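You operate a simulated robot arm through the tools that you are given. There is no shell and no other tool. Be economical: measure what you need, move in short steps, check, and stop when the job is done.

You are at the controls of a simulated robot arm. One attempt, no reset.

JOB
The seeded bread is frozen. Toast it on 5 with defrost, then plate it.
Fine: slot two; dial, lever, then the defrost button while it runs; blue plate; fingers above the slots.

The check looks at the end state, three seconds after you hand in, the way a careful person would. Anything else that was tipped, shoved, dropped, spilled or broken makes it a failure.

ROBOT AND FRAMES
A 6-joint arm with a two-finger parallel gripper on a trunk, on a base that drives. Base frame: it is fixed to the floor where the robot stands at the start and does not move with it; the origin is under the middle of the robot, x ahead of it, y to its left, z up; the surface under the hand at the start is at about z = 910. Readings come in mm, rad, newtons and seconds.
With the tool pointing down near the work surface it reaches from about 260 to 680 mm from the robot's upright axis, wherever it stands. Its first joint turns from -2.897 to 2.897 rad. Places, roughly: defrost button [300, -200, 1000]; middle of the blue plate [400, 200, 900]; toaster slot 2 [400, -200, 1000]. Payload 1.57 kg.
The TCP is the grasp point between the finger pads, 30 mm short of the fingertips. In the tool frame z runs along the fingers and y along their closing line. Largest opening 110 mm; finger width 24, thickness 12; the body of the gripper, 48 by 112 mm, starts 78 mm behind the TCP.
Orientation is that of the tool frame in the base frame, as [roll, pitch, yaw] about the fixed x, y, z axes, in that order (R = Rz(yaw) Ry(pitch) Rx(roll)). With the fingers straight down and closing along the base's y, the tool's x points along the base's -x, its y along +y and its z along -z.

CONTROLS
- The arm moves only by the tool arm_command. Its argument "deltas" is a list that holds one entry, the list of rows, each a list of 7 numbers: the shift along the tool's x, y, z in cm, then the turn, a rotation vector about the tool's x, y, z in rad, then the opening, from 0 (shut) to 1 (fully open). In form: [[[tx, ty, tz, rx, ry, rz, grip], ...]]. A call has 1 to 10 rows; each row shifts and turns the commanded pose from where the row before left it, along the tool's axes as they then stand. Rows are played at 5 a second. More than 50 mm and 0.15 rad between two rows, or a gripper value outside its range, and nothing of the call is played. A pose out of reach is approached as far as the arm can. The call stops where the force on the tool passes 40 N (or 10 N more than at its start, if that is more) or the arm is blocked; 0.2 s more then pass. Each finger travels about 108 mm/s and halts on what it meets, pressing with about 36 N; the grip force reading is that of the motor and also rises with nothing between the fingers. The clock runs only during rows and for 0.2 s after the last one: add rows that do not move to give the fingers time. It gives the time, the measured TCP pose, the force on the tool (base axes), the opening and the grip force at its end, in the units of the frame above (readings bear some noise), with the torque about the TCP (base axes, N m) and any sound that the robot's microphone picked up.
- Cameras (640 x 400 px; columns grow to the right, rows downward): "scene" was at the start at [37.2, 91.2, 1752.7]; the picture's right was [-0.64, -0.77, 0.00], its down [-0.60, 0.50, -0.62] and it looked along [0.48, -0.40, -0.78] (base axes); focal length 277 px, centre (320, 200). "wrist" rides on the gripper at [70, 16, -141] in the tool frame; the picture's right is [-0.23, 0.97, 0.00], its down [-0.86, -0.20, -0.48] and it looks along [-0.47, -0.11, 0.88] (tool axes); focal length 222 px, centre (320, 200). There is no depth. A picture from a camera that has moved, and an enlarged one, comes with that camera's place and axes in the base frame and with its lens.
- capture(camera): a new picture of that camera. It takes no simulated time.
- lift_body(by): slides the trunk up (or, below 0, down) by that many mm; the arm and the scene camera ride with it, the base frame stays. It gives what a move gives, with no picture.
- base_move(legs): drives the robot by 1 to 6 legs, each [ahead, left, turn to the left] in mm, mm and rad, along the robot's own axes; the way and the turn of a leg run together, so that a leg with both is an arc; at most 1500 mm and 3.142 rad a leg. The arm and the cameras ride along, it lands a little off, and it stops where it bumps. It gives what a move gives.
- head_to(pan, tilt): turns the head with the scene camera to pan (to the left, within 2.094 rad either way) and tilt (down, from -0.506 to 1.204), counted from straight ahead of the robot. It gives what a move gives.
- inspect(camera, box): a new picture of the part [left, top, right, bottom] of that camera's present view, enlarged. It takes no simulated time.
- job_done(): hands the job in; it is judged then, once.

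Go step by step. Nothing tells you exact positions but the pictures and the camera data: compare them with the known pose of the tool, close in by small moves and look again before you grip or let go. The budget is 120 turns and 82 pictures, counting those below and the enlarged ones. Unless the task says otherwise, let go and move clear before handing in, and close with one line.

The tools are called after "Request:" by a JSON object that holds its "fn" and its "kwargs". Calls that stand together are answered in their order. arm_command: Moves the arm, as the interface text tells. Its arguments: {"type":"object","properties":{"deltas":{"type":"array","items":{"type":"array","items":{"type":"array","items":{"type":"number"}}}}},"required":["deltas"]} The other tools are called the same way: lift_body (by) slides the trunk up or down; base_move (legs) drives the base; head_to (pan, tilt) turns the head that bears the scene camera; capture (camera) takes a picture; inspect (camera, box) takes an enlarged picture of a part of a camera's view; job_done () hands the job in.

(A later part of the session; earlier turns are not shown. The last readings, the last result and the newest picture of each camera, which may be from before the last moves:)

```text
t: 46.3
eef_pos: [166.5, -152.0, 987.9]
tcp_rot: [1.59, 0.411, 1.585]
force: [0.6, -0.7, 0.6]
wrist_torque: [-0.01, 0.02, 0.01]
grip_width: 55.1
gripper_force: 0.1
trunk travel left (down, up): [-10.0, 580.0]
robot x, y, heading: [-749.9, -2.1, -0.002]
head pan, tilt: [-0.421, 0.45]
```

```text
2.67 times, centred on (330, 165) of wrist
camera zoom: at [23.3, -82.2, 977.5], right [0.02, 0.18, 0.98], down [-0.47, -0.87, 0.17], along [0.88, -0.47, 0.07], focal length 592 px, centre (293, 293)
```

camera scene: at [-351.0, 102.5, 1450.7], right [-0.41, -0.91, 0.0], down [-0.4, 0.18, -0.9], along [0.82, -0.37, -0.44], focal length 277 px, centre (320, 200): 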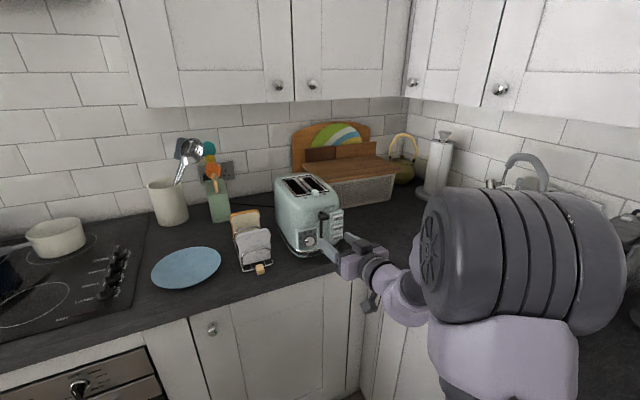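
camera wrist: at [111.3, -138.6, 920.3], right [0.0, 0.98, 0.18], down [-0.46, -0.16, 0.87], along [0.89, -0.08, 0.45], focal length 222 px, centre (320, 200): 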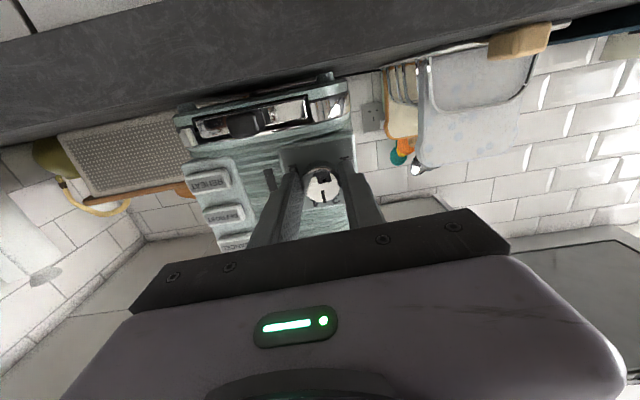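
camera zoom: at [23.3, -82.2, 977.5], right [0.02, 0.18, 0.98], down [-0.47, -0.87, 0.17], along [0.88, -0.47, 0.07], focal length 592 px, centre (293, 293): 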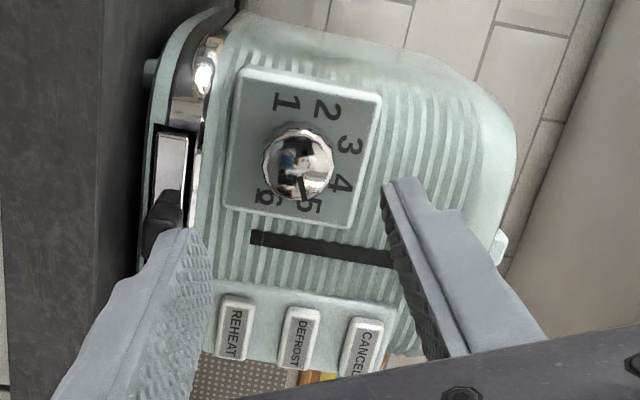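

The dial reads 5. Now for the bread: raise the trunk, undo the roll, retract and point the tool down again.

Request:
{"fn": "lift_body", "kwargs": {"by": 340}}

Request:
{"fn": "arm_command", "kwargs": {"deltas": [[[0, 0, 0, 0, 0, -0.15, 0.5], [0, 0, 0, 0, 0, -0.15, 0.5], [0, 0, 0, 0, 0, -0.15, 0.5], [0, 0, 0, 0, 0, -0.15, 0.5], [0, 0, 0, 0, 0, -0.15, 0.5], [0, 0, 0, 0, 0, -0.15, 0.5], [0, 0, 0, 0, 0, -0.15, 0.5], [0, 0, 0, 0, 0, -0.11, 0.5]]]}}

Request:
{"fn": "arm_command", "kwargs": {"deltas": [[[0, 0, -4, 0, 0.15, 0, 0.5], [0, 0, -4, 0, 0.15, 0, 0.5], [0, 0, -4, 0, 0.15, 0, 0.5], [0, 0, -4, 0, 0.15, 0, 0.5], [0, 0, -4, 0, 0.15, 0, 0.5], [0, 0, 0, 0, 0.15, 0, 0.5], [0, 0, 0, 0, 0.15, 0, 0.5], [0, 0, 0, 0, 0.15, 0, 0.5], [0, 0, 0, 0, 0.15, 0, 0.5], [0, 0, 0, 0, 0.15, 0, 0.5]]]}}

```text
t: 49.6
eef_pos: [166.0, -151.0, 1326.9]
tcp_rot: [1.589, 0.412, 1.584]
force: [-0.2, -0.1, 0.6]
wrist_torque: [0.01, -0.02, 0.0]
grip_width: 54.8
gripper_force: 0.1
trunk travel left (down, up): [-350.0, 240.0]
robot x, y, heading: [-748.5, 4.0, -0.002]
head pan, tilt: [-0.421, 0.45]
```

```text
t: 51.4
eef_pos: [166.2, -152.1, 1327.2]
tcp_rot: [-3.003, 1.553, -2.995]
force: [-0.2, 0.4, -0.7]
wrist_torque: [-0.06, 0.03, 0.02]
grip_width: 55.0
gripper_force: 0.2
trunk travel left (down, up): [-350.0, 240.0]
robot x, y, heading: [-750.3, 1.4, -0.001]
head pan, tilt: [-0.421, 0.45]
```

```text
t: 53.6
eef_pos: [-97.5, -130.5, 1343.3]
tcp_rot: [-3.141, 0.053, -3.136]
force: [-0.3, -0.8, 0.2]
wrist_torque: [0.04, -0.03, 0.02]
grip_width: 55.0
gripper_force: 0.0
out of reach, approached as far as the arm can: row 1, 2, 3, 4, 6, 7, 8, 9, 10
trunk travel left (down, up): [-350.0, 240.0]
robot x, y, heading: [-748.6, -1.1, -0.001]
head pan, tilt: [-0.421, 0.45]
```

The tool points down again. I'll retract, yaw it 90° so the fingers close along x, then drive to x ≈ −150.

Request:
{"fn": "arm_command", "kwargs": {"deltas": [[[4.5, 0, 0, 0, 0.05, 0.15, 0.5], [4.2, -1.4, 0, 0, 0, 0.15, 0.5], [4.2, -1.4, 0, 0, 0, 0.15, 0.5], [0, 0, 0, 0, 0, 0.15, 0.5], [0, 0, 0, 0, 0, 0.15, 0.5], [0, 0, 0, 0, 0, 0.15, 0.5], [0, 0, 0, 0, 0, 0.15, 0.5], [0, 0, 0, 0, 0, 0.15, 0.5], [0, 0, 0, 0, 0, 0.15, 0.5], [0, 0, 0, 0, 0, 0.15, 0.5]]]}}

Request:
{"fn": "base_move", "kwargs": {"legs": [[600, 0, 0]]}}

Request:
{"fn": "head_to", "kwargs": {"pan": -0.25, "tilt": 0.8}}

Request:
{"fn": "capture", "kwargs": {"camera": "scene"}}

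Request:
{"fn": "capture", "kwargs": {"camera": "wrist"}}

```text
refused: row 1 steps farther than a row can; nothing moved
```

```text
t: 56.8
eef_pos: [470.7, -124.8, 1342.1]
tcp_rot: [3.139, 0.05, -3.14]
force: [-11.4, 2.5, 2.4]
wrist_torque: [-0.23, -1.07, -0.08]
grip_width: 55.2
gripper_force: 0.0
trunk travel left (down, up): [-350.0, 240.0]
robot x, y, heading: [-178.6, -0.5, 0.008]
head pan, tilt: [-0.421, 0.45]
stopped in leg 1: the force on the tool passed its limit at 133 N (the readings are from after the stop); the commanded pose is now the measured one
```

```text
t: 57.6
eef_pos: [470.9, -124.9, 1342.5]
tcp_rot: [3.137, 0.049, -3.137]
force: [-12.5, 3.1, 2.9]
wrist_torque: [-0.26, -1.18, -0.1]
grip_width: 54.7
gripper_force: 0.0
trunk travel left (down, up): [-350.0, 240.0]
robot x, y, heading: [-177.5, 5.3, 0.008]
head pan, tilt: [-0.25, 0.799]
```

```text
46 pictures are left
camera scene: at [-124.8, 123.4, 1760.4], right [-0.24, -0.97, 0.0], down [-0.69, 0.17, -0.7], along [0.68, -0.17, -0.71], focal length 277 px, centre (320, 200)
```

scene: 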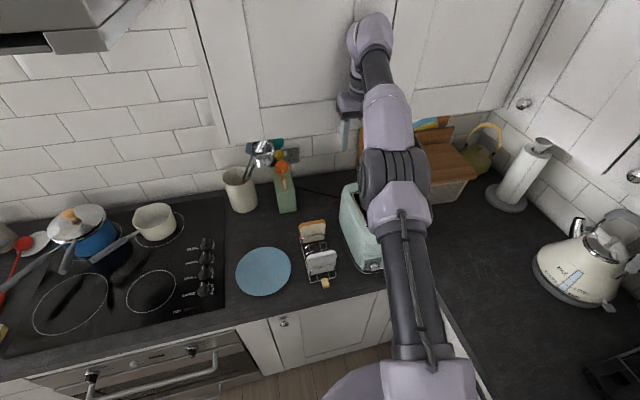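

```text
45 pictures are left
camera wrist: at [394.3, -110.1, 1480.5], right [0.22, 0.97, 0.02], down [0.83, -0.2, 0.52], along [0.51, -0.1, -0.85], focal length 222 px, centre (320, 200)
```

wrist: 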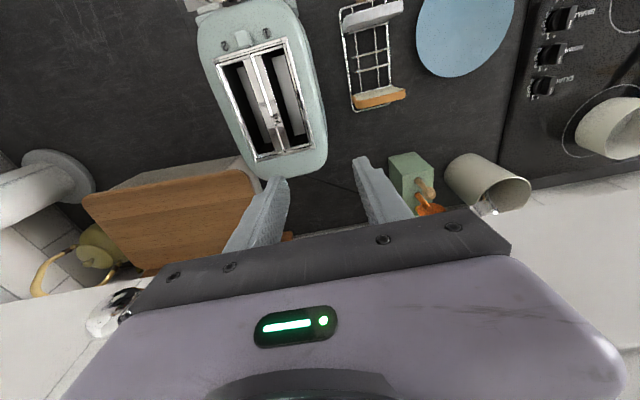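

My mistake: the retract was refused for step size and I'd queued the drive after it, so the wrist touched the wall cabinet; nothing looks moved. I'll back the base off, then retract the arm with smaller steps.

Request:
{"fn": "base_move", "kwargs": {"legs": [[-60, 0, 0]]}}

```text
t: 58.6
eef_pos: [413.1, -126.6, 1341.0]
tcp_rot: [3.136, 0.048, -3.139]
force: [-0.9, 0.3, 0.1]
wrist_torque: [-0.02, -0.04, 0.01]
grip_width: 55.0
gripper_force: 0.0
trunk travel left (down, up): [-350.0, 240.0]
robot x, y, heading: [-239.7, 4.6, 0.004]
head pan, tilt: [-0.25, 0.799]
```

Request:
{"fn": "arm_command", "kwargs": {"deltas": [[[3.4, 3.0, 0, 0, 0, 0, 0.5], [3.4, 3.0, 0, 0, 0, 0, 0.5], [3.4, 3.0, 0, 0, 0, 0, 0.5], [0, 0, 0, 0, 0.05, 0, 0.5]]]}}

Request:
{"fn": "arm_command", "kwargs": {"deltas": [[[0, 0, 0, 0, 0, 0.15, 0.5], [0, 0, 0, 0, 0, 0.15, 0.5], [0, 0, 0, 0, 0, 0.15, 0.5], [0, 0, 0, 0, 0, 0.15, 0.5], [0, 0, 0, 0, 0, 0.15, 0.5], [0, 0, 0, 0, 0, 0.15, 0.5], [0, 0, 0, 0, 0, 0.15, 0.5], [0, 0, 0, 0, 0, 0.15, 0.5], [0, 0, 0, 0, 0, 0.15, 0.5], [0, 0, 0, 0, 0, 0.15, 0.5]]]}}

Request:
{"fn": "capture", "kwargs": {"camera": "wrist"}}

Request:
{"fn": "inspect", "kwargs": {"camera": "scene", "box": [290, 180, 410, 290]}}

```text
t: 59.6
eef_pos: [406.4, -100.7, 1344.9]
tcp_rot: [3.136, -0.002, -3.139]
force: [-0.1, 0.1, -0.6]
wrist_torque: [-0.01, -0.03, 0.01]
grip_width: 55.1
gripper_force: 0.2
out of reach, approached as far as the arm can: row 1, 2, 3, 4
trunk travel left (down, up): [-350.0, 240.0]
robot x, y, heading: [-238.6, -1.6, 0.006]
head pan, tilt: [-0.25, 0.799]
```

```text
t: 61.8
eef_pos: [406.9, -101.2, 1342.7]
tcp_rot: [-3.139, -0.006, 1.644]
force: [-1.0, 0.0, -0.1]
wrist_torque: [0.01, -0.02, 0.0]
grip_width: 54.9
gripper_force: 0.1
trunk travel left (down, up): [-350.0, 240.0]
robot x, y, heading: [-237.3, 3.7, 0.005]
head pan, tilt: [-0.25, 0.799]
```

```text
44 pictures are left
camera wrist: at [417.5, -31.4, 1485.7], right [0.99, -0.15, 0.0], down [-0.14, -0.87, 0.47], along [-0.08, -0.47, -0.88], focal length 222 px, centre (320, 200)
```

wrist: 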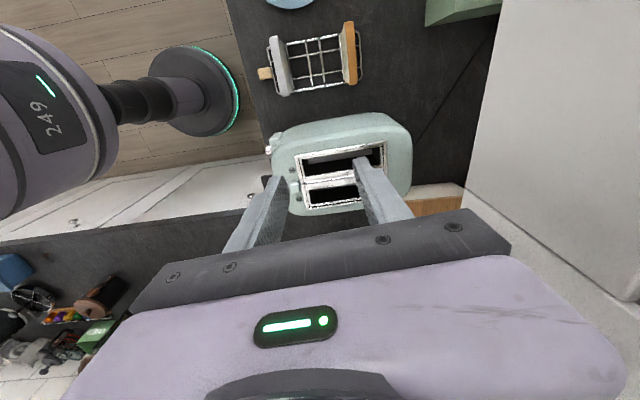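

```text
3.64 times, centred on (350, 235) of scene
camera zoom: at [-180.5, 122.3, 1760.3], right [-0.24, -0.97, 0.0], down [-0.7, 0.17, -0.7], along [0.68, -0.17, -0.72], focal length 1007 px, centre (211, 73)
```

zoom: 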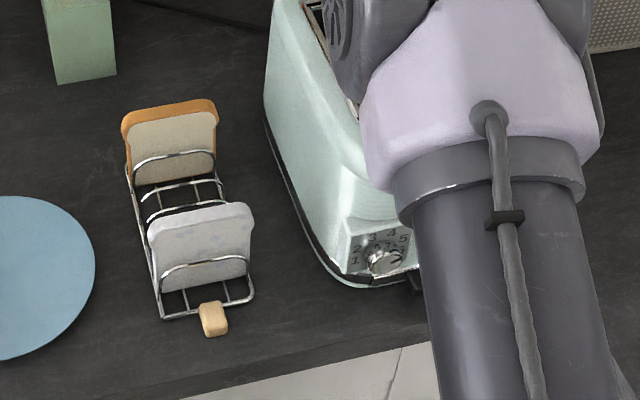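

The fingers now close along x. The tool resists retracting at this height, so I'll lower it a little first and then move it back toward the near slice.

Request:
{"fn": "arm_command", "kwargs": {"deltas": [[[0, 0, 4, 0, 0, 0.075, 0.5], [0, 0, 4, 0, 0, 0, 0.5], [4, 0, 2, 0, 0, 0, 0.5], [4, 0, 0, 0, 0, 0, 0.5], [0, -4, 0, 0, 0, 0, 0.5], [0, -4, 0, 0, 0, 0, 0.5]]]}}

```text
t: 63.2
eef_pos: [325.3, -21.9, 1245.6]
tcp_rot: [-3.141, -0.004, 1.572]
force: [1.0, 0.6, -0.5]
wrist_torque: [-0.02, 0.0, 0.01]
grip_width: 55.0
gripper_force: 0.0
trunk travel left (down, up): [-350.0, 240.0]
robot x, y, heading: [-236.5, 1.8, 0.002]
head pan, tilt: [-0.25, 0.799]
```

Request:
{"fn": "capture", "kwargs": {"camera": "wrist"}}

Request:
{"fn": "capture", "kwargs": {"camera": "scene"}}

```text
42 pictures are left
camera wrist: at [341.5, 47.1, 1387.7], right [0.97, -0.23, 0.0], down [-0.2, -0.86, 0.47], along [-0.11, -0.46, -0.88], focal length 222 px, centre (320, 200)
```

wrist: 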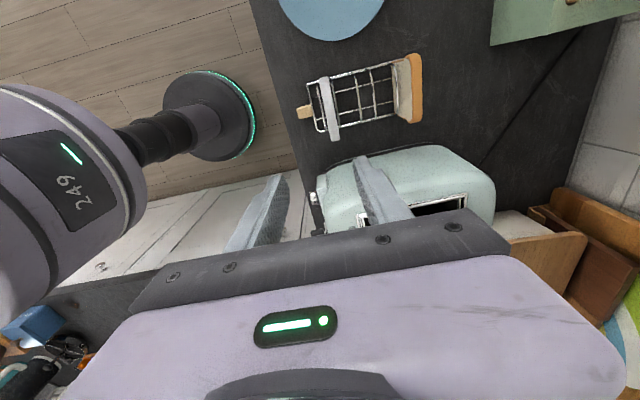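

```text
41 pictures are left
camera scene: at [-181.5, 122.6, 1760.3], right [-0.24, -0.97, 0.0], down [-0.7, 0.17, -0.7], along [0.68, -0.17, -0.72], focal length 277 px, centre (320, 200)
```

scene: 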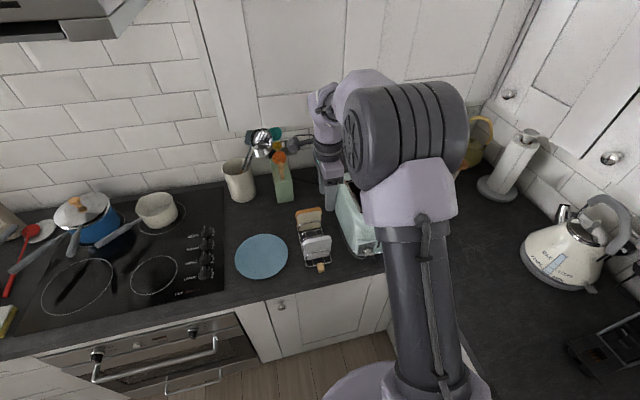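

The near slice's top edge is at about (346, 1, 1019), 94 mm wide along y and about 17 mm thick. I'll move the base up 70 mm and bring the gripper over it.

Request:
{"fn": "base_move", "kwargs": {"legs": [[70, 0, 0]]}}

Request:
{"fn": "arm_command", "kwargs": {"deltas": [[[0, -4.5, 1, 0, 0, 0, 0.5], [2.3, 0, 4, 0, 0, 0, 0.5], [0, 0, 4.8, 0, 0, 0, 0.5], [0, 0, 4.8, 0, 0, 0, 0.5]]]}}

Request:
{"fn": "capture", "kwargs": {"camera": "wrist"}}

Request:
{"fn": "inspect", "kwargs": {"camera": "scene", "box": [270, 150, 370, 290]}}

```text
t: 64.2
eef_pos: [396.6, -21.3, 1244.1]
tcp_rot: [-3.138, -0.006, 1.57]
force: [-0.5, 0.1, -0.7]
wrist_torque: [0.03, 0.04, 0.0]
grip_width: 55.1
gripper_force: 0.0
trunk travel left (down, up): [-350.0, 240.0]
robot x, y, heading: [-164.3, 1.7, 0.007]
head pan, tilt: [-0.25, 0.799]
```

```text
t: 65.2
eef_pos: [352.5, 2.8, 1097.4]
tcp_rot: [-3.138, -0.005, 1.573]
force: [0.1, 0.2, 0.2]
wrist_torque: [-0.01, 0.03, 0.01]
grip_width: 55.1
gripper_force: 0.0
trunk travel left (down, up): [-350.0, 240.0]
robot x, y, heading: [-166.4, 6.8, 0.003]
head pan, tilt: [-0.25, 0.799]
```

```text
40 pictures are left
camera wrist: at [368.6, 71.3, 1240.0], right [0.97, -0.23, 0.0], down [-0.2, -0.86, 0.47], along [-0.11, -0.46, -0.88], focal length 222 px, centre (320, 200)
```

wrist: 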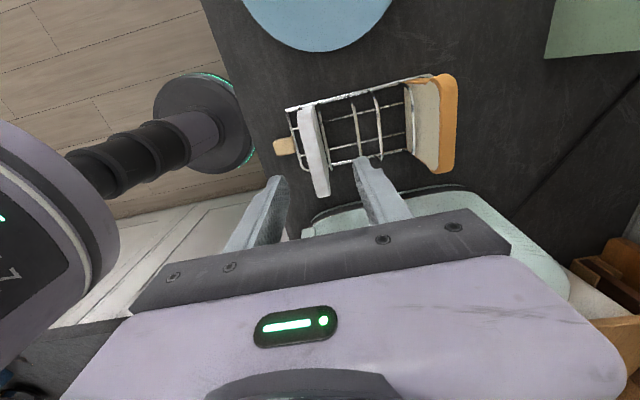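

```text
2.86 times, centred on (320, 220) of scene
camera zoom: at [-108.8, 123.2, 1760.1], right [-0.24, -0.97, 0.0], down [-0.7, 0.17, -0.7], along [0.68, -0.17, -0.72], focal length 792 px, centre (320, 143)
```

zoom: 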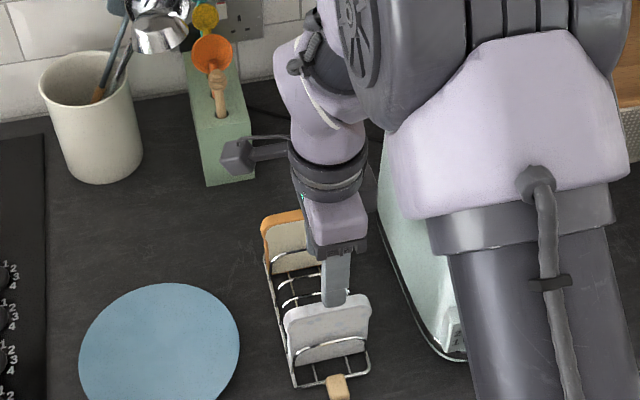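

Request:
{"fn": "inspect", "kwargs": {"camera": "wrist", "box": [240, 80, 420, 220]}}

```text
2.86 times, centred on (330, 150) of wrist
camera zoom: at [368.6, 71.3, 1240.0], right [0.97, -0.23, 0.0], down [-0.2, -0.86, 0.47], along [-0.11, -0.46, -0.88], focal length 635 px, centre (291, 343)
```

zoom: 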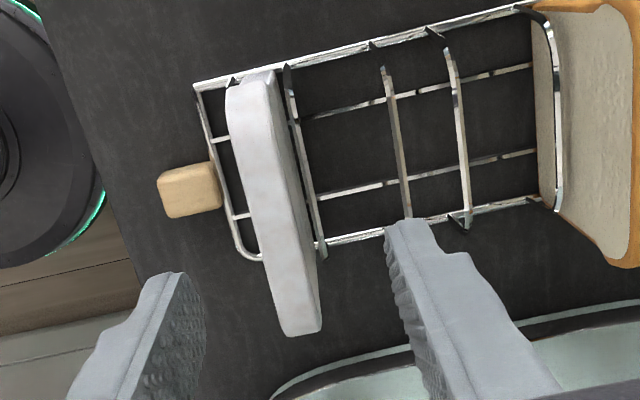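

The slice's top runs from y = 52 to −42 at x ≈ 347. I'll descend so that the fingertips overlap the top 25 mm of it.

Request:
{"fn": "arm_command", "kwargs": {"deltas": [[[0.1, -0.5, 3, 0, 0, 0, 0.5], [0, 0, 3, 0, 0, 0, 0.5], [0, 0, 1.3, 0, 0, 0, 0.5], [0, 0, 0, 0, 0, 0, 0.5]]]}}

Request:
{"fn": "inspect", "kwargs": {"camera": "wrist", "box": [220, 80, 440, 260]}}

Request:
{"fn": "inspect", "kwargs": {"camera": "scene", "box": [300, 200, 360, 290]}}

```text
t: 66.2
eef_pos: [344.9, 2.0, 1026.5]
tcp_rot: [-3.14, -0.006, 1.572]
force: [-0.2, 0.1, -0.2]
wrist_torque: [-0.01, 0.01, 0.03]
grip_width: 55.1
gripper_force: 0.1
trunk travel left (down, up): [-350.0, 240.0]
robot x, y, heading: [-164.8, 0.4, 0.007]
head pan, tilt: [-0.25, 0.799]
```

```text
2.22 times, centred on (330, 170) of wrist
camera zoom: at [361.8, 71.7, 1168.6], right [0.97, -0.23, 0.0], down [-0.2, -0.86, 0.47], along [-0.11, -0.46, -0.88], focal length 494 px, centre (298, 267)
```

zoom: 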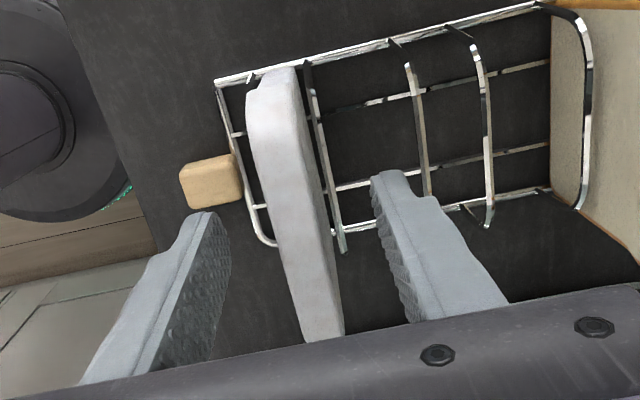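

```text
4.44 times, centred on (330, 245) of scene
camera zoom: at [-111.1, 122.6, 1760.3], right [-0.24, -0.97, 0.0], down [-0.7, 0.17, -0.7], along [0.68, -0.17, -0.72], focal length 1231 px, centre (276, 0)
```

zoom: 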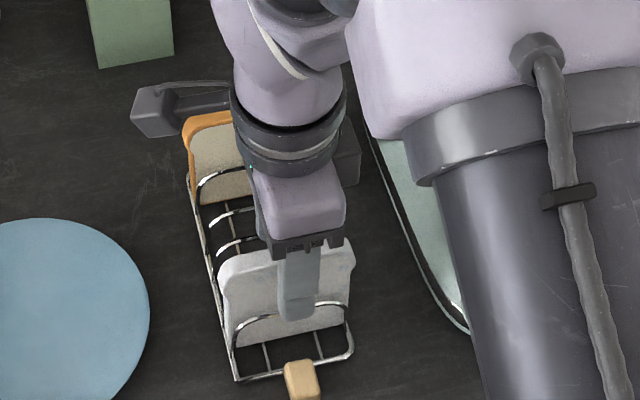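

The slice sits between the fingers, with the tips well above the rack wires. Closing and lifting a little.

Request:
{"fn": "arm_command", "kwargs": {"deltas": [[[0, 0, 0, 0, 0, 0, 0.3], [0, 0, 0, 0, 0, 0, 0.08], [0, 0, 0, 0, 0, 0, 0.08], [0, 0, 0, 0, 0, 0, 0.08]]]}}

Request:
{"fn": "arm_command", "kwargs": {"deltas": [[[0, 0, -1, 0, 0, 0, 0.08], [0, 0, -2, 0, 0, 0, 0.08]]]}}

Request:
{"fn": "inspect", "kwargs": {"camera": "wrist", "box": [220, 80, 440, 260]}}

Request:
{"fn": "inspect", "kwargs": {"camera": "scene", "box": [290, 180, 370, 290]}}

```text
t: 67.2
eef_pos: [345.7, 2.0, 1027.6]
tcp_rot: [-3.139, -0.005, 1.571]
force: [0.2, -0.6, 0.2]
wrist_torque: [0.05, 0.04, 0.01]
grip_width: 13.6
gripper_force: 30.5
trunk travel left (down, up): [-350.0, 240.0]
robot x, y, heading: [-168.4, 0.6, 0.005]
head pan, tilt: [-0.25, 0.799]
```

```text
t: 67.8
eef_pos: [344.6, 2.7, 1057.3]
tcp_rot: [-3.14, -0.005, 1.571]
force: [-0.2, 0.9, 1.1]
wrist_torque: [-0.01, -0.01, 0.02]
grip_width: 13.9
gripper_force: 30.6
trunk travel left (down, up): [-350.0, 240.0]
robot x, y, heading: [-168.8, 7.0, 0.007]
head pan, tilt: [-0.25, 0.799]
```

```text
2.22 times, centred on (330, 170) of wrist
camera zoom: at [361.5, 71.5, 1199.3], right [0.97, -0.23, 0.0], down [-0.2, -0.86, 0.47], along [-0.11, -0.46, -0.88], focal length 494 px, centre (298, 267)
```

zoom: 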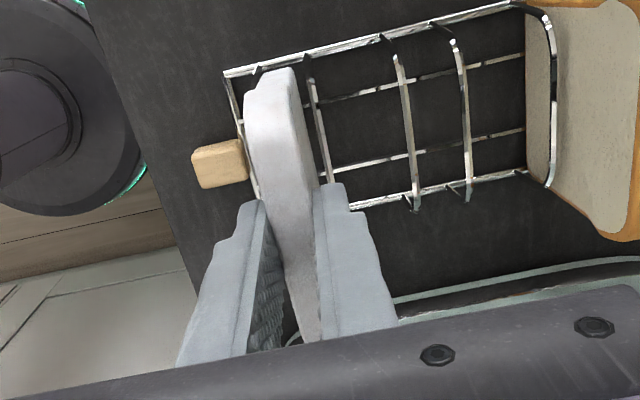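

```text
3.64 times, centred on (330, 235) of scene
camera zoom: at [-111.3, 122.7, 1760.3], right [-0.24, -0.97, 0.0], down [-0.7, 0.17, -0.7], along [0.68, -0.17, -0.72], focal length 1007 px, centre (284, 73)
```

zoom: 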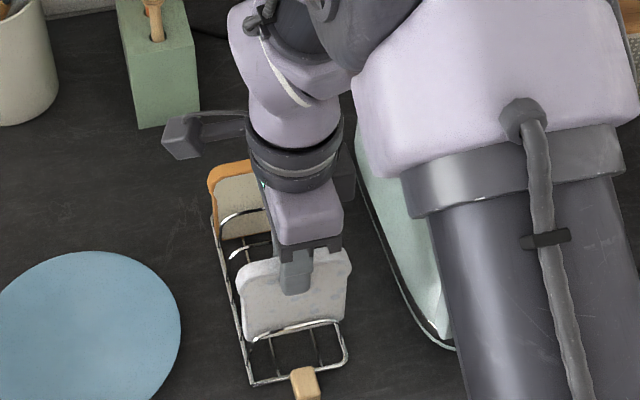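

The slice is out of the rack wires, held at 13.7 mm thickness. Lifting it to clear the toaster.

Request:
{"fn": "arm_command", "kwargs": {"deltas": [[[0, 0, -4.7, 0, 0, 0, 0.08], [0, 0, -4.7, 0, 0, 0, 0.08], [0, 0, -4.7, 0, 0, 0, 0.08], [0, 0, -4.4, 0, 0, 0, 0.08]]]}}

Request:
{"fn": "arm_command", "kwargs": {"deltas": [[[0, 0, 0, 0, 0, -0.15, 0.08], [0, 0, 0, 0, 0, -0.15, 0.08], [0, 0, 0, 0, 0, -0.15, 0.08], [0, 0, 0, 0, 0, -0.15, 0.08], [0, 0, 0, 0, 0, -0.15, 0.08], [0, 0, 0, 0, 0, -0.15, 0.08], [0, 0, 0, 0, 0, -0.15, 0.08], [0, 0, 0, 0, 0, -0.15, 0.08], [0, 0, 0, 0, 0, -0.15, 0.08], [0, 0, 0, 0, 0, -0.15, 0.08]]]}}

```text
t: 68.8
eef_pos: [346.7, 2.9, 1241.7]
tcp_rot: [-3.14, -0.006, 1.573]
force: [-1.6, -0.3, -0.5]
wrist_torque: [0.01, 0.0, 0.06]
grip_width: 13.8
gripper_force: 30.2
trunk travel left (down, up): [-350.0, 240.0]
robot x, y, heading: [-165.4, 2.7, 0.005]
head pan, tilt: [-0.25, 0.799]
```

```text
t: 71.0
eef_pos: [346.2, 2.1, 1241.3]
tcp_rot: [3.137, -0.003, 3.073]
force: [0.4, 0.2, -1.4]
wrist_torque: [0.01, -0.03, -0.02]
grip_width: 13.9
gripper_force: 30.2
trunk travel left (down, up): [-350.0, 240.0]
robot x, y, heading: [-165.5, 2.1, 0.003]
head pan, tilt: [-0.25, 0.799]
```

Request:
{"fn": "arm_command", "kwargs": {"deltas": [[[0, 0, 0, 0, 0, -0.045, 0.08], [-1.5, -4.4, 0, 0, 0, 0, 0.08], [-1.5, -4.4, 0, 0, 0, 0, 0.08], [-1.5, -4.4, 0, 0, 0, 0, 0.08], [-1.5, -4.4, 0, 0, 0, 0, 0.08], [-1.5, -4.4, 0, 0, 0, 0, 0.08]]]}}

Request:
{"fn": "capture", "kwargs": {"camera": "wrist"}}

Request:
{"fn": "capture", "kwargs": {"camera": "scene"}}

```text
t: 72.4
eef_pos: [417.6, -221.8, 1240.3]
tcp_rot: [3.135, -0.004, 3.116]
force: [0.1, 0.0, 0.2]
wrist_torque: [0.0, 0.01, 0.01]
grip_width: 13.7
gripper_force: 30.4
trunk travel left (down, up): [-350.0, 240.0]
robot x, y, heading: [-166.3, 1.8, 0.002]
head pan, tilt: [-0.25, 0.799]
```

```text
33 pictures are left
camera wrist: at [347.6, -204.8, 1381.7], right [0.25, 0.97, 0.01], down [0.85, -0.22, 0.47], along [0.46, -0.11, -0.88], focal length 222 px, centre (320, 200)
```

wrist: 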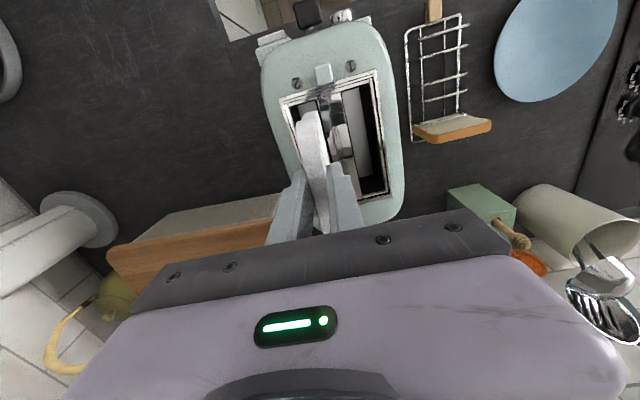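

```text
32 pictures are left
camera scene: at [-109.9, 120.7, 1760.3], right [-0.24, -0.97, 0.0], down [-0.7, 0.17, -0.7], along [0.68, -0.17, -0.72], focal length 277 px, centre (320, 200)
```

scene: 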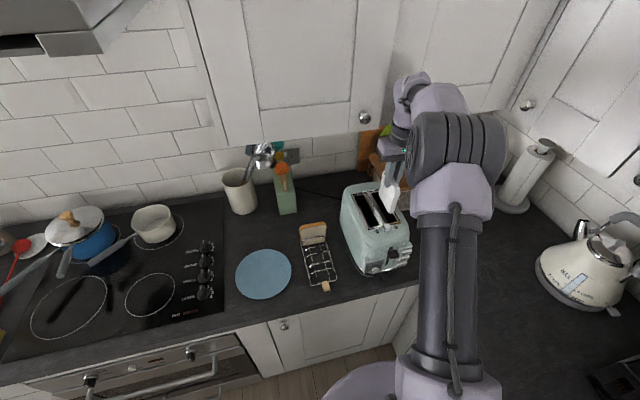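

Request:
{"fn": "inspect", "kwargs": {"camera": "wrist", "box": [250, 50, 410, 230]}}

Request:
{"fn": "inspect", "kwargs": {"camera": "scene", "box": [335, 130, 425, 280]}}

```text
2.22 times, centred on (330, 140) of wrist
camera zoom: at [347.6, -204.8, 1381.7], right [0.25, 0.97, 0.01], down [0.85, -0.22, 0.47], along [0.46, -0.11, -0.88], focal length 494 px, centre (298, 333)
```

zoom: 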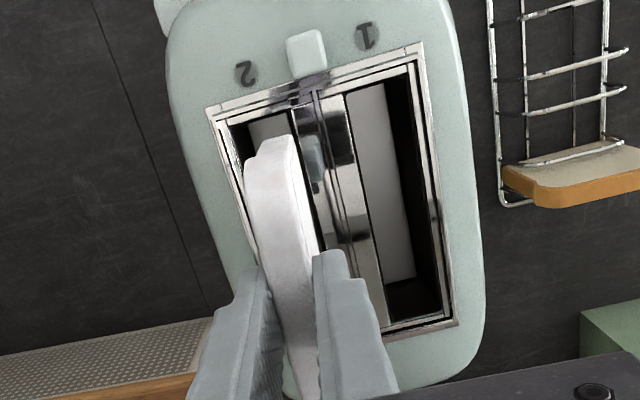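

```text
2.67 times, centred on (380, 205) of scene
camera zoom: at [-109.9, 120.7, 1760.3], right [-0.24, -0.97, 0.0], down [-0.7, 0.17, -0.7], along [0.68, -0.17, -0.72], focal length 739 px, centre (160, 187)
```

zoom: 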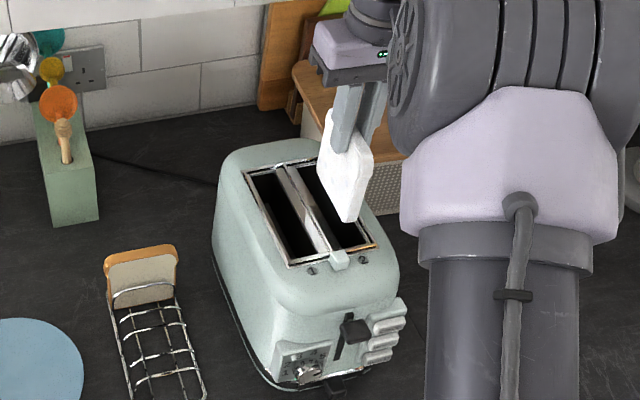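

Both cameras suggest slot 2's centre lies about 13–20 mm further toward −y than the slice, and a bit farther in x. I'll shift over, come down just above the rim and compare again.

Request:
{"fn": "arm_command", "kwargs": {"deltas": [[[-1.5, -1.3, 1.0, 0, 0, 0.02, 0.08], [0, 0, 0, 0, 0, 0, 0.08]]]}}

Request:
{"fn": "inspect", "kwargs": {"camera": "wrist", "box": [250, 50, 410, 230]}}

Request:
{"fn": "inspect", "kwargs": {"camera": "scene", "box": [345, 150, 415, 240]}}

```text
t: 73.0
eef_pos: [429.8, -232.4, 1230.4]
tcp_rot: [3.134, -0.001, 3.097]
force: [-1.2, 0.5, 0.9]
wrist_torque: [-0.01, -0.02, 0.01]
grip_width: 14.0
gripper_force: 30.7
trunk travel left (down, up): [-350.0, 240.0]
robot x, y, heading: [-168.0, 1.8, 0.007]
head pan, tilt: [-0.25, 0.799]
```

```text
2.22 times, centred on (330, 140) of wrist
camera zoom: at [361.1, -213.5, 1373.0], right [0.27, 0.96, 0.0], down [0.85, -0.24, 0.48], along [0.46, -0.13, -0.88], focal length 494 px, centre (298, 333)
```

zoom: 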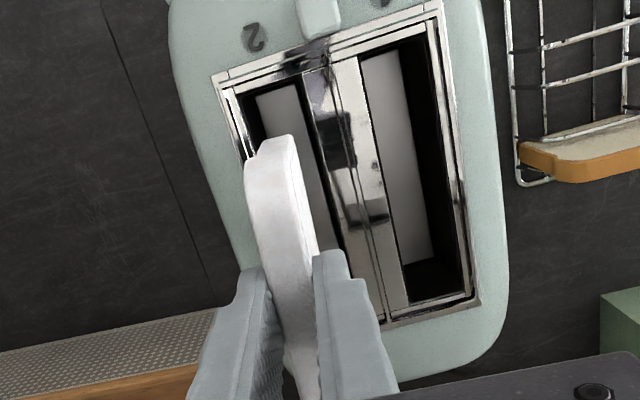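

```text
4.44 times, centred on (380, 195) of scene
camera zoom: at [-112.2, 123.9, 1760.3], right [-0.24, -0.97, 0.0], down [-0.69, 0.17, -0.7], along [0.68, -0.17, -0.72], focal length 1231 px, centre (53, 222)
```

zoom: 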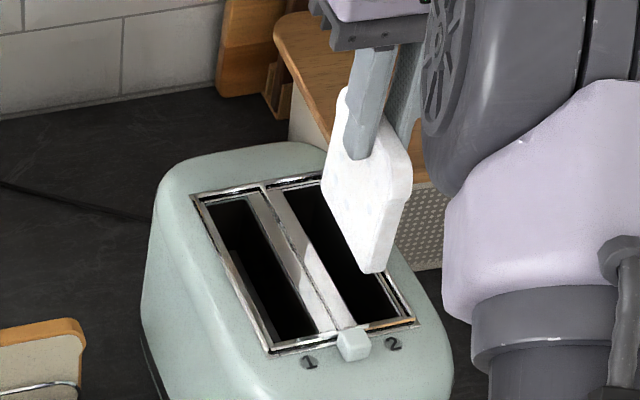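

The projected drop of the slice lands within a few mm of slot 2's middle in both views. I'll square up the yaw and lower it in stages.

Request:
{"fn": "arm_command", "kwargs": {"deltas": [[[0, 0, 0, 0, 0, -0.033, 0.08], [0, 0, 2, 0, 0, 0, 0.08], [0, 0, 2, 0, 0, 0, 0.08], [0, 0, 0, 0, 0, 0, 0.08]]]}}

Request:
{"fn": "inspect", "kwargs": {"camera": "wrist", "box": [250, 50, 410, 230]}}

Request:
{"fn": "inspect", "kwargs": {"camera": "scene", "box": [345, 150, 415, 240]}}

```text
t: 74.0
eef_pos: [430.8, -233.0, 1189.9]
tcp_rot: [3.136, -0.002, 3.13]
force: [-0.6, 0.5, -0.9]
wrist_torque: [0.0, -0.02, 0.01]
grip_width: 13.6
gripper_force: 30.7
trunk travel left (down, up): [-350.0, 240.0]
robot x, y, heading: [-167.7, 2.4, 0.009]
head pan, tilt: [-0.25, 0.799]
```

```text
2.22 times, centred on (330, 140) of wrist
camera zoom: at [360.8, -216.0, 1331.8], right [0.24, 0.97, 0.01], down [0.85, -0.21, 0.48], along [0.46, -0.11, -0.88], focal length 494 px, centre (298, 333)
```

zoom: 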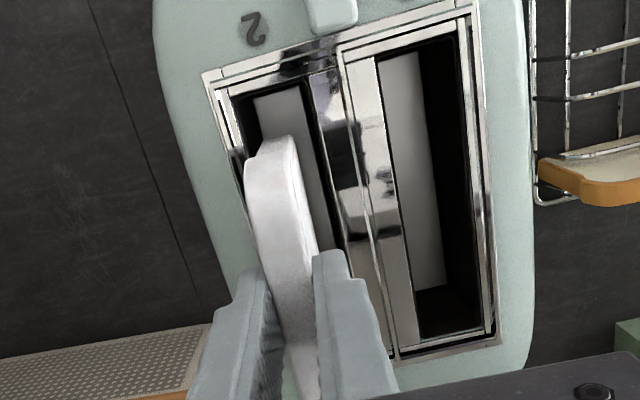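

```text
4.44 times, centred on (380, 195) of scene
camera zoom: at [-110.9, 122.7, 1760.3], right [-0.24, -0.97, 0.0], down [-0.7, 0.17, -0.7], along [0.68, -0.17, -0.72], focal length 1231 px, centre (53, 222)
```

zoom: 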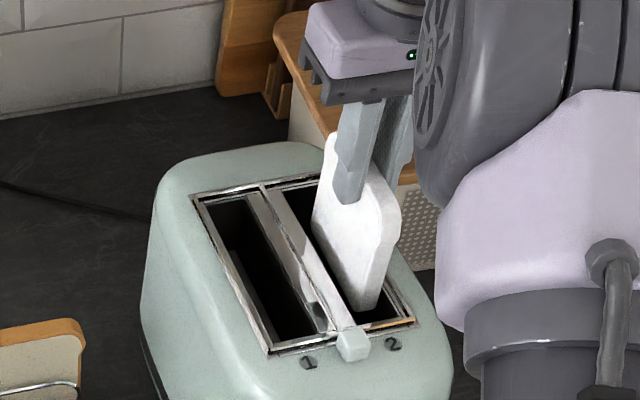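

The slice's bottom is entering slot 2 cleanly. Lowering further while the tips stay above the rim.

Request:
{"fn": "arm_command", "kwargs": {"deltas": [[[0, 0, 2, 0, 0, 0, 0.08], [0, 0, 2, 0, 0, 0, 0.08], [0, 0, 1, 0, 0, 0, 0.08], [0, 0, 0, 0, 0, 0, 0.08]]]}}

Request:
{"fn": "inspect", "kwargs": {"camera": "scene", "box": [345, 150, 415, 240]}}

```text
t: 75.0
eef_pos: [429.9, -233.0, 1139.8]
tcp_rot: [3.137, -0.002, 3.13]
force: [0.4, 0.4, 1.5]
wrist_torque: [-0.02, 0.06, 0.0]
grip_width: 13.9
gripper_force: 30.8
trunk travel left (down, up): [-350.0, 240.0]
robot x, y, heading: [-167.8, 5.0, 0.002]
head pan, tilt: [-0.25, 0.799]
```

```text
4.44 times, centred on (380, 195) of scene
camera zoom: at [-111.0, 122.9, 1760.3], right [-0.24, -0.97, 0.0], down [-0.7, 0.17, -0.7], along [0.68, -0.17, -0.72], focal length 1231 px, centre (53, 222)
```

zoom: 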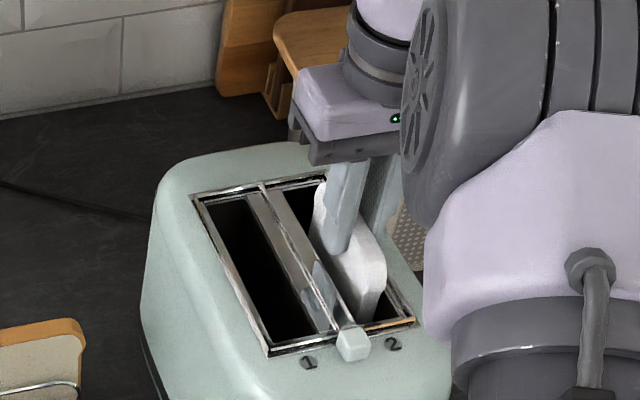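

Slice hangs well inside slot 2 with the fingertips above the rim. Releasing and rising.

Request:
{"fn": "arm_command", "kwargs": {"deltas": [[[0, 0, 0, 0, 0, 0, 0.35], [0, 0, 0, 0, 0, 0, 0.4], [0, 0, 0, 0, 0, 0, 0.4], [0, 0, -4, 0, 0, 0, 0.4], [0, 0, -4.5, 0, 0, 0, 0.4]]]}}

Request:
{"fn": "capture", "kwargs": {"camera": "wrist"}}

Request:
{"fn": "inspect", "kwargs": {"camera": "scene", "box": [345, 150, 415, 240]}}

```text
t: 76.2
eef_pos: [427.8, -233.2, 1225.6]
tcp_rot: [3.136, -0.003, 3.13]
force: [-0.2, -0.9, -0.3]
wrist_torque: [0.0, 0.02, -0.01]
grip_width: 43.8
gripper_force: 0.0
trunk travel left (down, up): [-350.0, 240.0]
robot x, y, heading: [-168.1, 6.4, 0.004]
head pan, tilt: [-0.25, 0.799]
```

```text
24 pictures are left
camera wrist: at [359.4, -217.0, 1367.3], right [0.24, 0.97, 0.0], down [0.85, -0.21, 0.48], along [0.46, -0.11, -0.88], focal length 222 px, centre (320, 200)
```

wrist: 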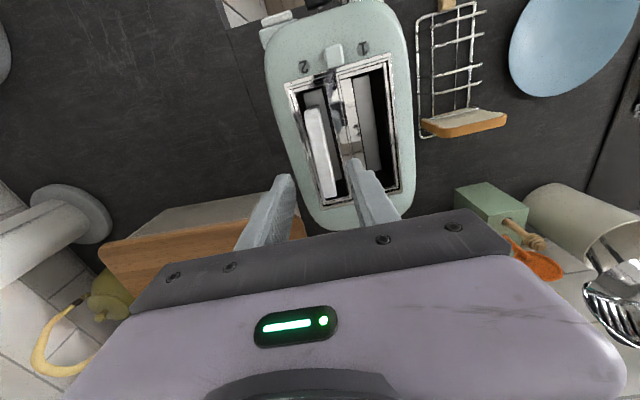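

```text
4.44 times, centred on (380, 195) of scene
camera zoom: at [-111.3, 122.9, 1760.3], right [-0.24, -0.97, 0.0], down [-0.7, 0.17, -0.7], along [0.68, -0.17, -0.72], focal length 1231 px, centre (53, 222)
```

zoom: 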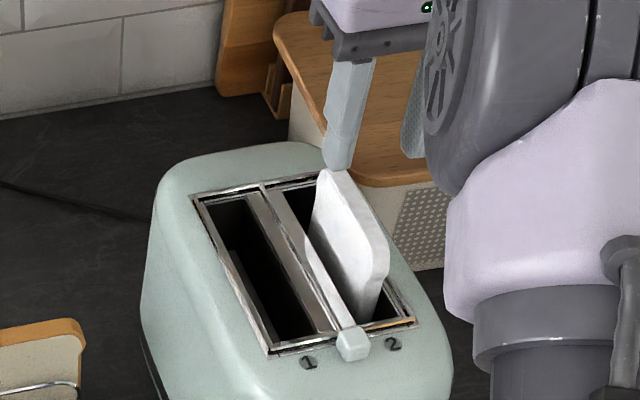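

The seeded slice stands upright in slot 2. Next come the lever and defrost button: I'll back off to the panel-working distance and then tilt the tool as before.

Request:
{"fn": "base_move", "kwargs": {"legs": [[-255, 0, 0]]}}

Request:
{"fn": "arm_command", "kwargs": {"deltas": [[[0, 0, -4.5, 0, -0.02, 0, 0], [0, 0, -4.5, 0, -0.02, 0, 0], [0, 0, -4, 0, -0.02, 0, 0], [0, 0, 0, 0, -0.14, 0, 0], [0, 0, 0, 0, -0.14, 0, 0], [0, 0, 0, 0, -0.14, 0, 0], [0, 0, 0, 0, -0.14, 0, 0], [0, 0, 0, 0, -0.14, 0, 0]]]}}

```text
t: 78.0
eef_pos: [176.1, -234.8, 1225.7]
tcp_rot: [3.136, -0.002, 3.131]
force: [-1.2, 0.6, -0.3]
wrist_torque: [0.03, -0.01, -0.02]
grip_width: 44.1
gripper_force: 0.1
trunk travel left (down, up): [-350.0, 240.0]
robot x, y, heading: [-420.5, 0.5, 0.002]
head pan, tilt: [-0.25, 0.799]
```

```text
t: 79.8
eef_pos: [173.0, -234.9, 1355.8]
tcp_rot: [3.137, 0.758, 3.125]
force: [-0.1, 0.7, -0.6]
wrist_torque: [0.0, 0.01, -0.01]
grip_width: 0.0
gripper_force: 21.7
trunk travel left (down, up): [-350.0, 240.0]
robot x, y, heading: [-419.5, -0.5, 0.004]
head pan, tilt: [-0.25, 0.799]
```

Request:
{"fn": "lift_body", "kwargs": {"by": -250}}

Request:
{"fn": "arm_command", "kwargs": {"deltas": [[[0, 0, 0, 0, -0.12, 0, 0], [0, 0, 0, 0, -0.12, 0, 0], [0, 0, 0, 0, -0.12, 0, 0]]]}}

Request:
{"fn": "head_to", "kwargs": {"pan": -0.36, "tilt": 0.55}}

Request:
{"fn": "capture", "kwargs": {"camera": "scene"}}

```text
t: 82.4
eef_pos: [174.9, -234.8, 1104.5]
tcp_rot: [3.133, 0.759, 3.124]
force: [0.0, -0.8, 0.1]
wrist_torque: [-0.01, -0.01, 0.01]
grip_width: 0.2
gripper_force: 21.5
trunk travel left (down, up): [-100.0, 490.0]
robot x, y, heading: [-420.5, 0.4, 0.006]
head pan, tilt: [-0.25, 0.799]
```

```text
t: 83.2
eef_pos: [174.4, -234.6, 1105.6]
tcp_rot: [3.128, 1.118, 3.114]
force: [0.5, 0.4, 0.7]
wrist_torque: [-0.02, 0.0, 0.01]
grip_width: 0.1
gripper_force: 20.4
trunk travel left (down, up): [-100.0, 490.0]
robot x, y, heading: [-421.7, -1.5, 0.007]
head pan, tilt: [-0.25, 0.799]
```

```text
t: 84.0
eef_pos: [175.1, -234.6, 1104.9]
tcp_rot: [3.128, 1.117, 3.117]
force: [-0.7, 0.4, 0.0]
wrist_torque: [0.01, -0.01, -0.01]
grip_width: 0.0
gripper_force: 21.1
trunk travel left (down, up): [-100.0, 490.0]
robot x, y, heading: [-418.5, -1.4, 0.008]
head pan, tilt: [-0.36, 0.55]
```

```text
22 pictures are left
camera scene: at [-357.5, 109.6, 1531.6], right [-0.35, -0.94, 0.0], down [-0.49, 0.18, -0.85], along [0.8, -0.29, -0.52], focal length 277 px, centre (320, 200)
```

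scene: 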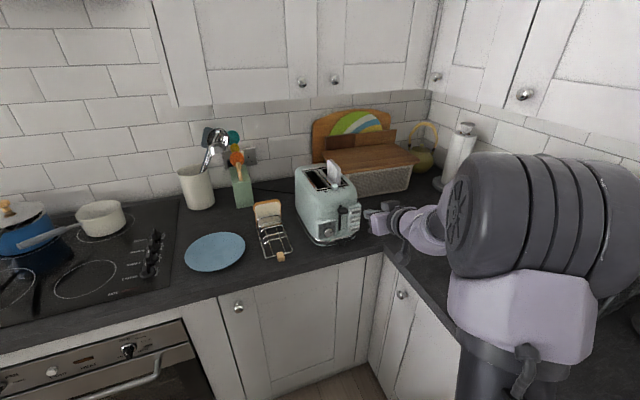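

The arm is tilted about 26° below level with the fingers shut. I'll bring the fingertips above the lever knob.

Request:
{"fn": "arm_command", "kwargs": {"deltas": [[[-1.35, 4.06, -0.66, 0, 0, 0, 0], [-1.75, 0, 3.6, 0, 0, 0, 0], [-1.62, 0, 3.33, 0, 0, 0, 0], [0, 0, 0, 0, 0, 0, 0]]]}}

Request:
{"fn": "inspect", "kwargs": {"camera": "scene", "box": [290, 160, 390, 250]}}

Request:
{"fn": "capture", "kwargs": {"camera": "wrist"}}

```text
t: 85.0
eef_pos: [251.8, -197.1, 1121.6]
tcp_rot: [3.129, 1.118, 3.116]
force: [0.4, -0.1, 0.6]
wrist_torque: [0.01, -0.01, -0.02]
grip_width: 0.1
gripper_force: 21.1
trunk travel left (down, up): [-100.0, 490.0]
robot x, y, heading: [-415.5, 1.6, 0.009]
head pan, tilt: [-0.36, 0.55]
```

```text
4.44 times, centred on (340, 205) of scene
camera zoom: at [-357.7, 109.8, 1531.7], right [-0.35, -0.94, 0.0], down [-0.49, 0.18, -0.85], along [0.8, -0.3, -0.52], focal length 1231 px, centre (231, 178)
```

zoom: 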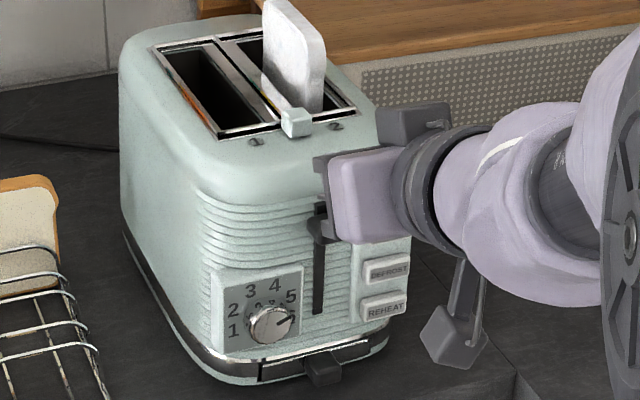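

```text
20 pictures are left
camera wrist: at [94.5, -178.8, 1120.3], right [0.11, 0.97, 0.21], down [-0.06, -0.2, 0.98], along [0.99, -0.12, 0.03], focal length 222 px, centre (320, 200)
```

wrist: 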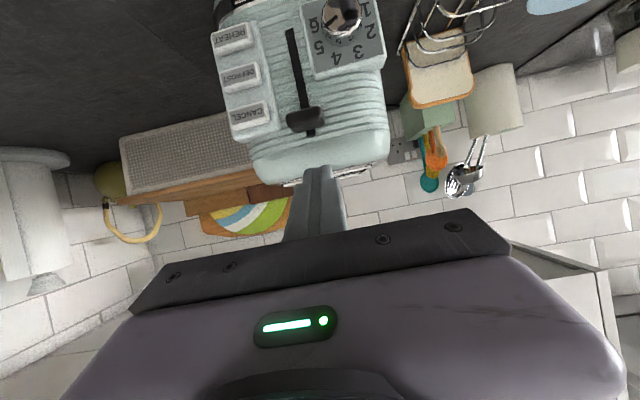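

The knob is at (272, −197, 1060), directly below the tips, and the dial still shows 5. Pressing the lever down.

Request:
{"fn": "arm_command", "kwargs": {"deltas": [[[1.8, 0, 0.88, 0, 0, 0, 0], [1.8, 0, 0.88, 0, 0, 0, 0], [1.8, 0, 0.88, 0, 0, 0, 0], [1.8, 0, 0.88, 0, 0, 0, 0], [1.35, 0, 0.66, 0, 0, 0, 0]]]}}

```text
t: 86.2
eef_pos: [251.9, -196.1, 1024.9]
tcp_rot: [3.127, 1.118, 3.116]
force: [1.1, -1.6, 4.5]
wrist_torque: [-0.02, -0.1, -0.04]
grip_width: 0.1
gripper_force: 21.2
trunk travel left (down, up): [-100.0, 490.0]
robot x, y, heading: [-419.3, 4.5, 0.01]
head pan, tilt: [-0.36, 0.55]
```

The lever is moving down against its spring (4.5 N). Continuing to the bottom.

Request:
{"fn": "arm_command", "kwargs": {"deltas": [[[0.9, 0, 0.44, 0, 0, 0, 0], [0.9, 0, 0.44, 0, 0, 0, 0], [0.45, 0, 0.22, 0, 0, 0, 0]]]}}

```text
t: 86.9
eef_pos: [254.8, -195.1, 1013.0]
tcp_rot: [3.128, 1.139, 3.117]
force: [-1.5, -0.2, 16.3]
wrist_torque: [-0.02, -0.37, -0.03]
grip_width: 0.0
gripper_force: 21.1
trunk travel left (down, up): [-100.0, 490.0]
robot x, y, heading: [-416.6, -2.8, 0.005]
head pan, tilt: [-0.36, 0.55]
stopped in row 3: the force on the tool passed its limit at 44 N (the readings are from after the stop); the commanded pose is now the measured one
```

It hit a firm stop. I'll lift off and see whether it latched.

Request:
{"fn": "arm_command", "kwargs": {"deltas": [[[-1.8, 0, -0.88, 0, 0, 0, 0], [-1.8, 0, -0.88, 0, 0, 0, 0]]]}}

Request:
{"fn": "capture", "kwargs": {"camera": "wrist"}}

Request:
{"fn": "inspect", "kwargs": {"camera": "scene", "box": [290, 160, 390, 250]}}

```text
t: 87.5
eef_pos: [254.1, -196.5, 1049.6]
tcp_rot: [3.127, 1.131, 3.116]
force: [0.2, 0.1, 0.0]
wrist_torque: [0.0, 0.0, 0.03]
grip_width: 0.1
gripper_force: 21.3
trunk travel left (down, up): [-100.0, 490.0]
robot x, y, heading: [-422.3, -2.6, 0.007]
head pan, tilt: [-0.36, 0.55]
```

```text
19 pictures are left
camera wrist: at [96.7, -178.0, 1047.0], right [0.11, 0.97, 0.21], down [-0.07, -0.2, 0.98], along [0.99, -0.12, 0.05], focal length 222 px, centre (320, 200)
```

wrist: 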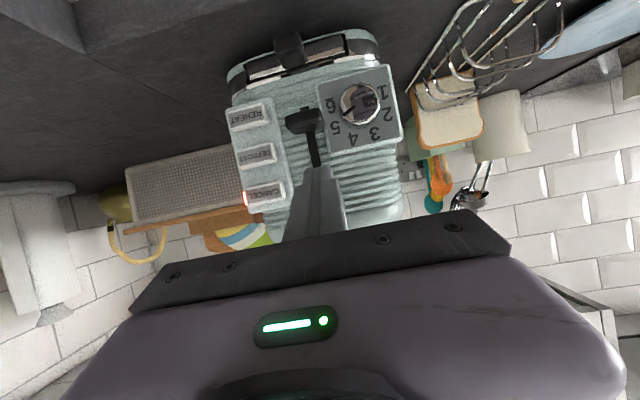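

```text
4.44 times, centred on (340, 205) of scene
camera zoom: at [-357.7, 109.6, 1531.6], right [-0.35, -0.94, 0.0], down [-0.49, 0.18, -0.85], along [0.8, -0.3, -0.52], focal length 1231 px, centre (231, 178)
```

zoom: 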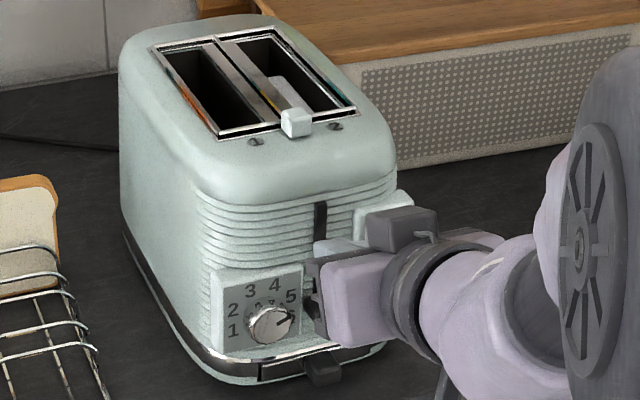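

The lever latched down, the slice has sunk in slot 2 and the toaster is running. DEFROST computes to (288, −247, 1003); I line up the fingertip short of it.

Request:
{"fn": "arm_command", "kwargs": {"deltas": [[[1.28, 0, -2.7, 0, 0, 0, 0], [0, -4.9, 0, 0, 0, 0, 0], [4.03, -0.2, 1.9, 0, 0, 0, 0], [0, 0, 0, 0, 0, 0, 0]]]}}

Request:
{"fn": "inspect", "kwargs": {"camera": "wrist", "box": [220, 80, 420, 220]}}

```text
t: 88.5
eef_pos: [223.8, -247.0, 1004.3]
tcp_rot: [3.129, 1.131, 3.119]
force: [-0.8, 0.0, 0.2]
wrist_torque: [0.03, -0.01, 0.02]
grip_width: 0.2
gripper_force: 21.7
trunk travel left (down, up): [-100.0, 490.0]
robot x, y, heading: [-420.5, 2.1, 0.006]
head pan, tilt: [-0.36, 0.55]
```

```text
2.86 times, centred on (320, 150) of wrist
camera zoom: at [66.0, -228.8, 1001.7], right [0.11, 0.97, 0.21], down [-0.07, -0.2, 0.98], along [0.99, -0.12, 0.05], focal length 635 px, centre (320, 343)
```

zoom: 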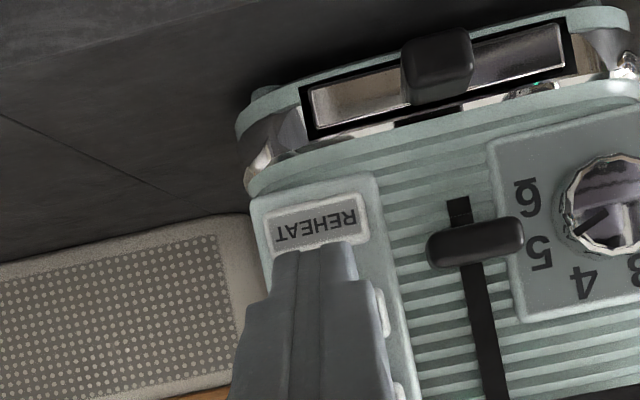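

The fingertip is in line with DEFROST (row matches its right edge). Advancing slowly to touch it.

Request:
{"fn": "arm_command", "kwargs": {"deltas": [[[-0.58, 0, 1.22, 0, 0, 0, 0], [-0.58, 0, 1.22, 0, 0, 0, 0], [-0.13, 0, 0.27, 0, 0, 0, 0], [0, 0, 0, 0, 0, 0, 0]]]}}

```text
t: 89.5
eef_pos: [253.8, -246.5, 1004.6]
tcp_rot: [3.129, 1.131, 3.118]
force: [-0.3, 0.8, 0.4]
wrist_torque: [0.01, -0.01, 0.0]
grip_width: 0.0
gripper_force: 21.4
trunk travel left (down, up): [-100.0, 490.0]
robot x, y, heading: [-413.7, 0.6, 0.01]
head pan, tilt: [-0.36, 0.55]
```

Request:
{"fn": "arm_command", "kwargs": {"deltas": [[[-0.1, 0, 0.2, 0, 0, 0, 0], [-0.1, 0, 0.2, 0, 0, 0, 0], [0, 0, 0, 0, 0, 0, 0]]]}}

```text
t: 90.3
eef_pos: [258.2, -246.5, 1004.7]
tcp_rot: [3.131, 1.13, 3.118]
force: [-5.2, 1.7, -1.5]
wrist_torque: [-0.06, 0.09, 0.07]
grip_width: 0.0
gripper_force: 21.2
trunk travel left (down, up): [-100.0, 490.0]
robot x, y, heading: [-418.9, -3.4, 0.011]
head pan, tilt: [-0.36, 0.55]
heard: click
```

A click at 5 N: the button was pressed. Backing off to check for its lamp.

Request:
{"fn": "arm_command", "kwargs": {"deltas": [[[1.28, 0, -2.7, 0, 0, 0, 0], [1.28, 0, -2.7, 0, 0, 0, 0], [0, 4, 0, 0, 0, 0, 0]]]}}

Request:
{"fn": "inspect", "kwargs": {"camera": "wrist", "box": [200, 60, 420, 220]}}

```text
t: 91.1
eef_pos: [198.7, -206.0, 1003.9]
tcp_rot: [3.132, 1.13, 3.12]
force: [0.1, 0.0, 0.3]
wrist_torque: [0.01, 0.01, 0.04]
grip_width: 0.0
gripper_force: 21.2
trunk travel left (down, up): [-100.0, 490.0]
robot x, y, heading: [-417.1, 0.4, 0.009]
head pan, tilt: [-0.36, 0.55]
```

```text
2.50 times, centred on (310, 140) of wrist
camera zoom: at [40.3, -187.9, 1001.8], right [0.11, 0.97, 0.21], down [-0.07, -0.2, 0.98], along [0.99, -0.12, 0.05], focal length 555 px, centre (345, 350)
```

zoom: 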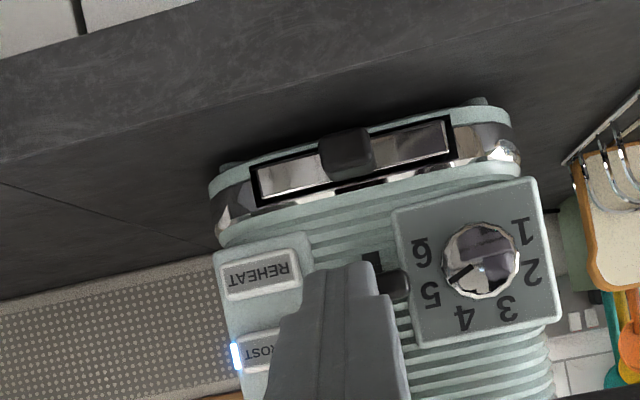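

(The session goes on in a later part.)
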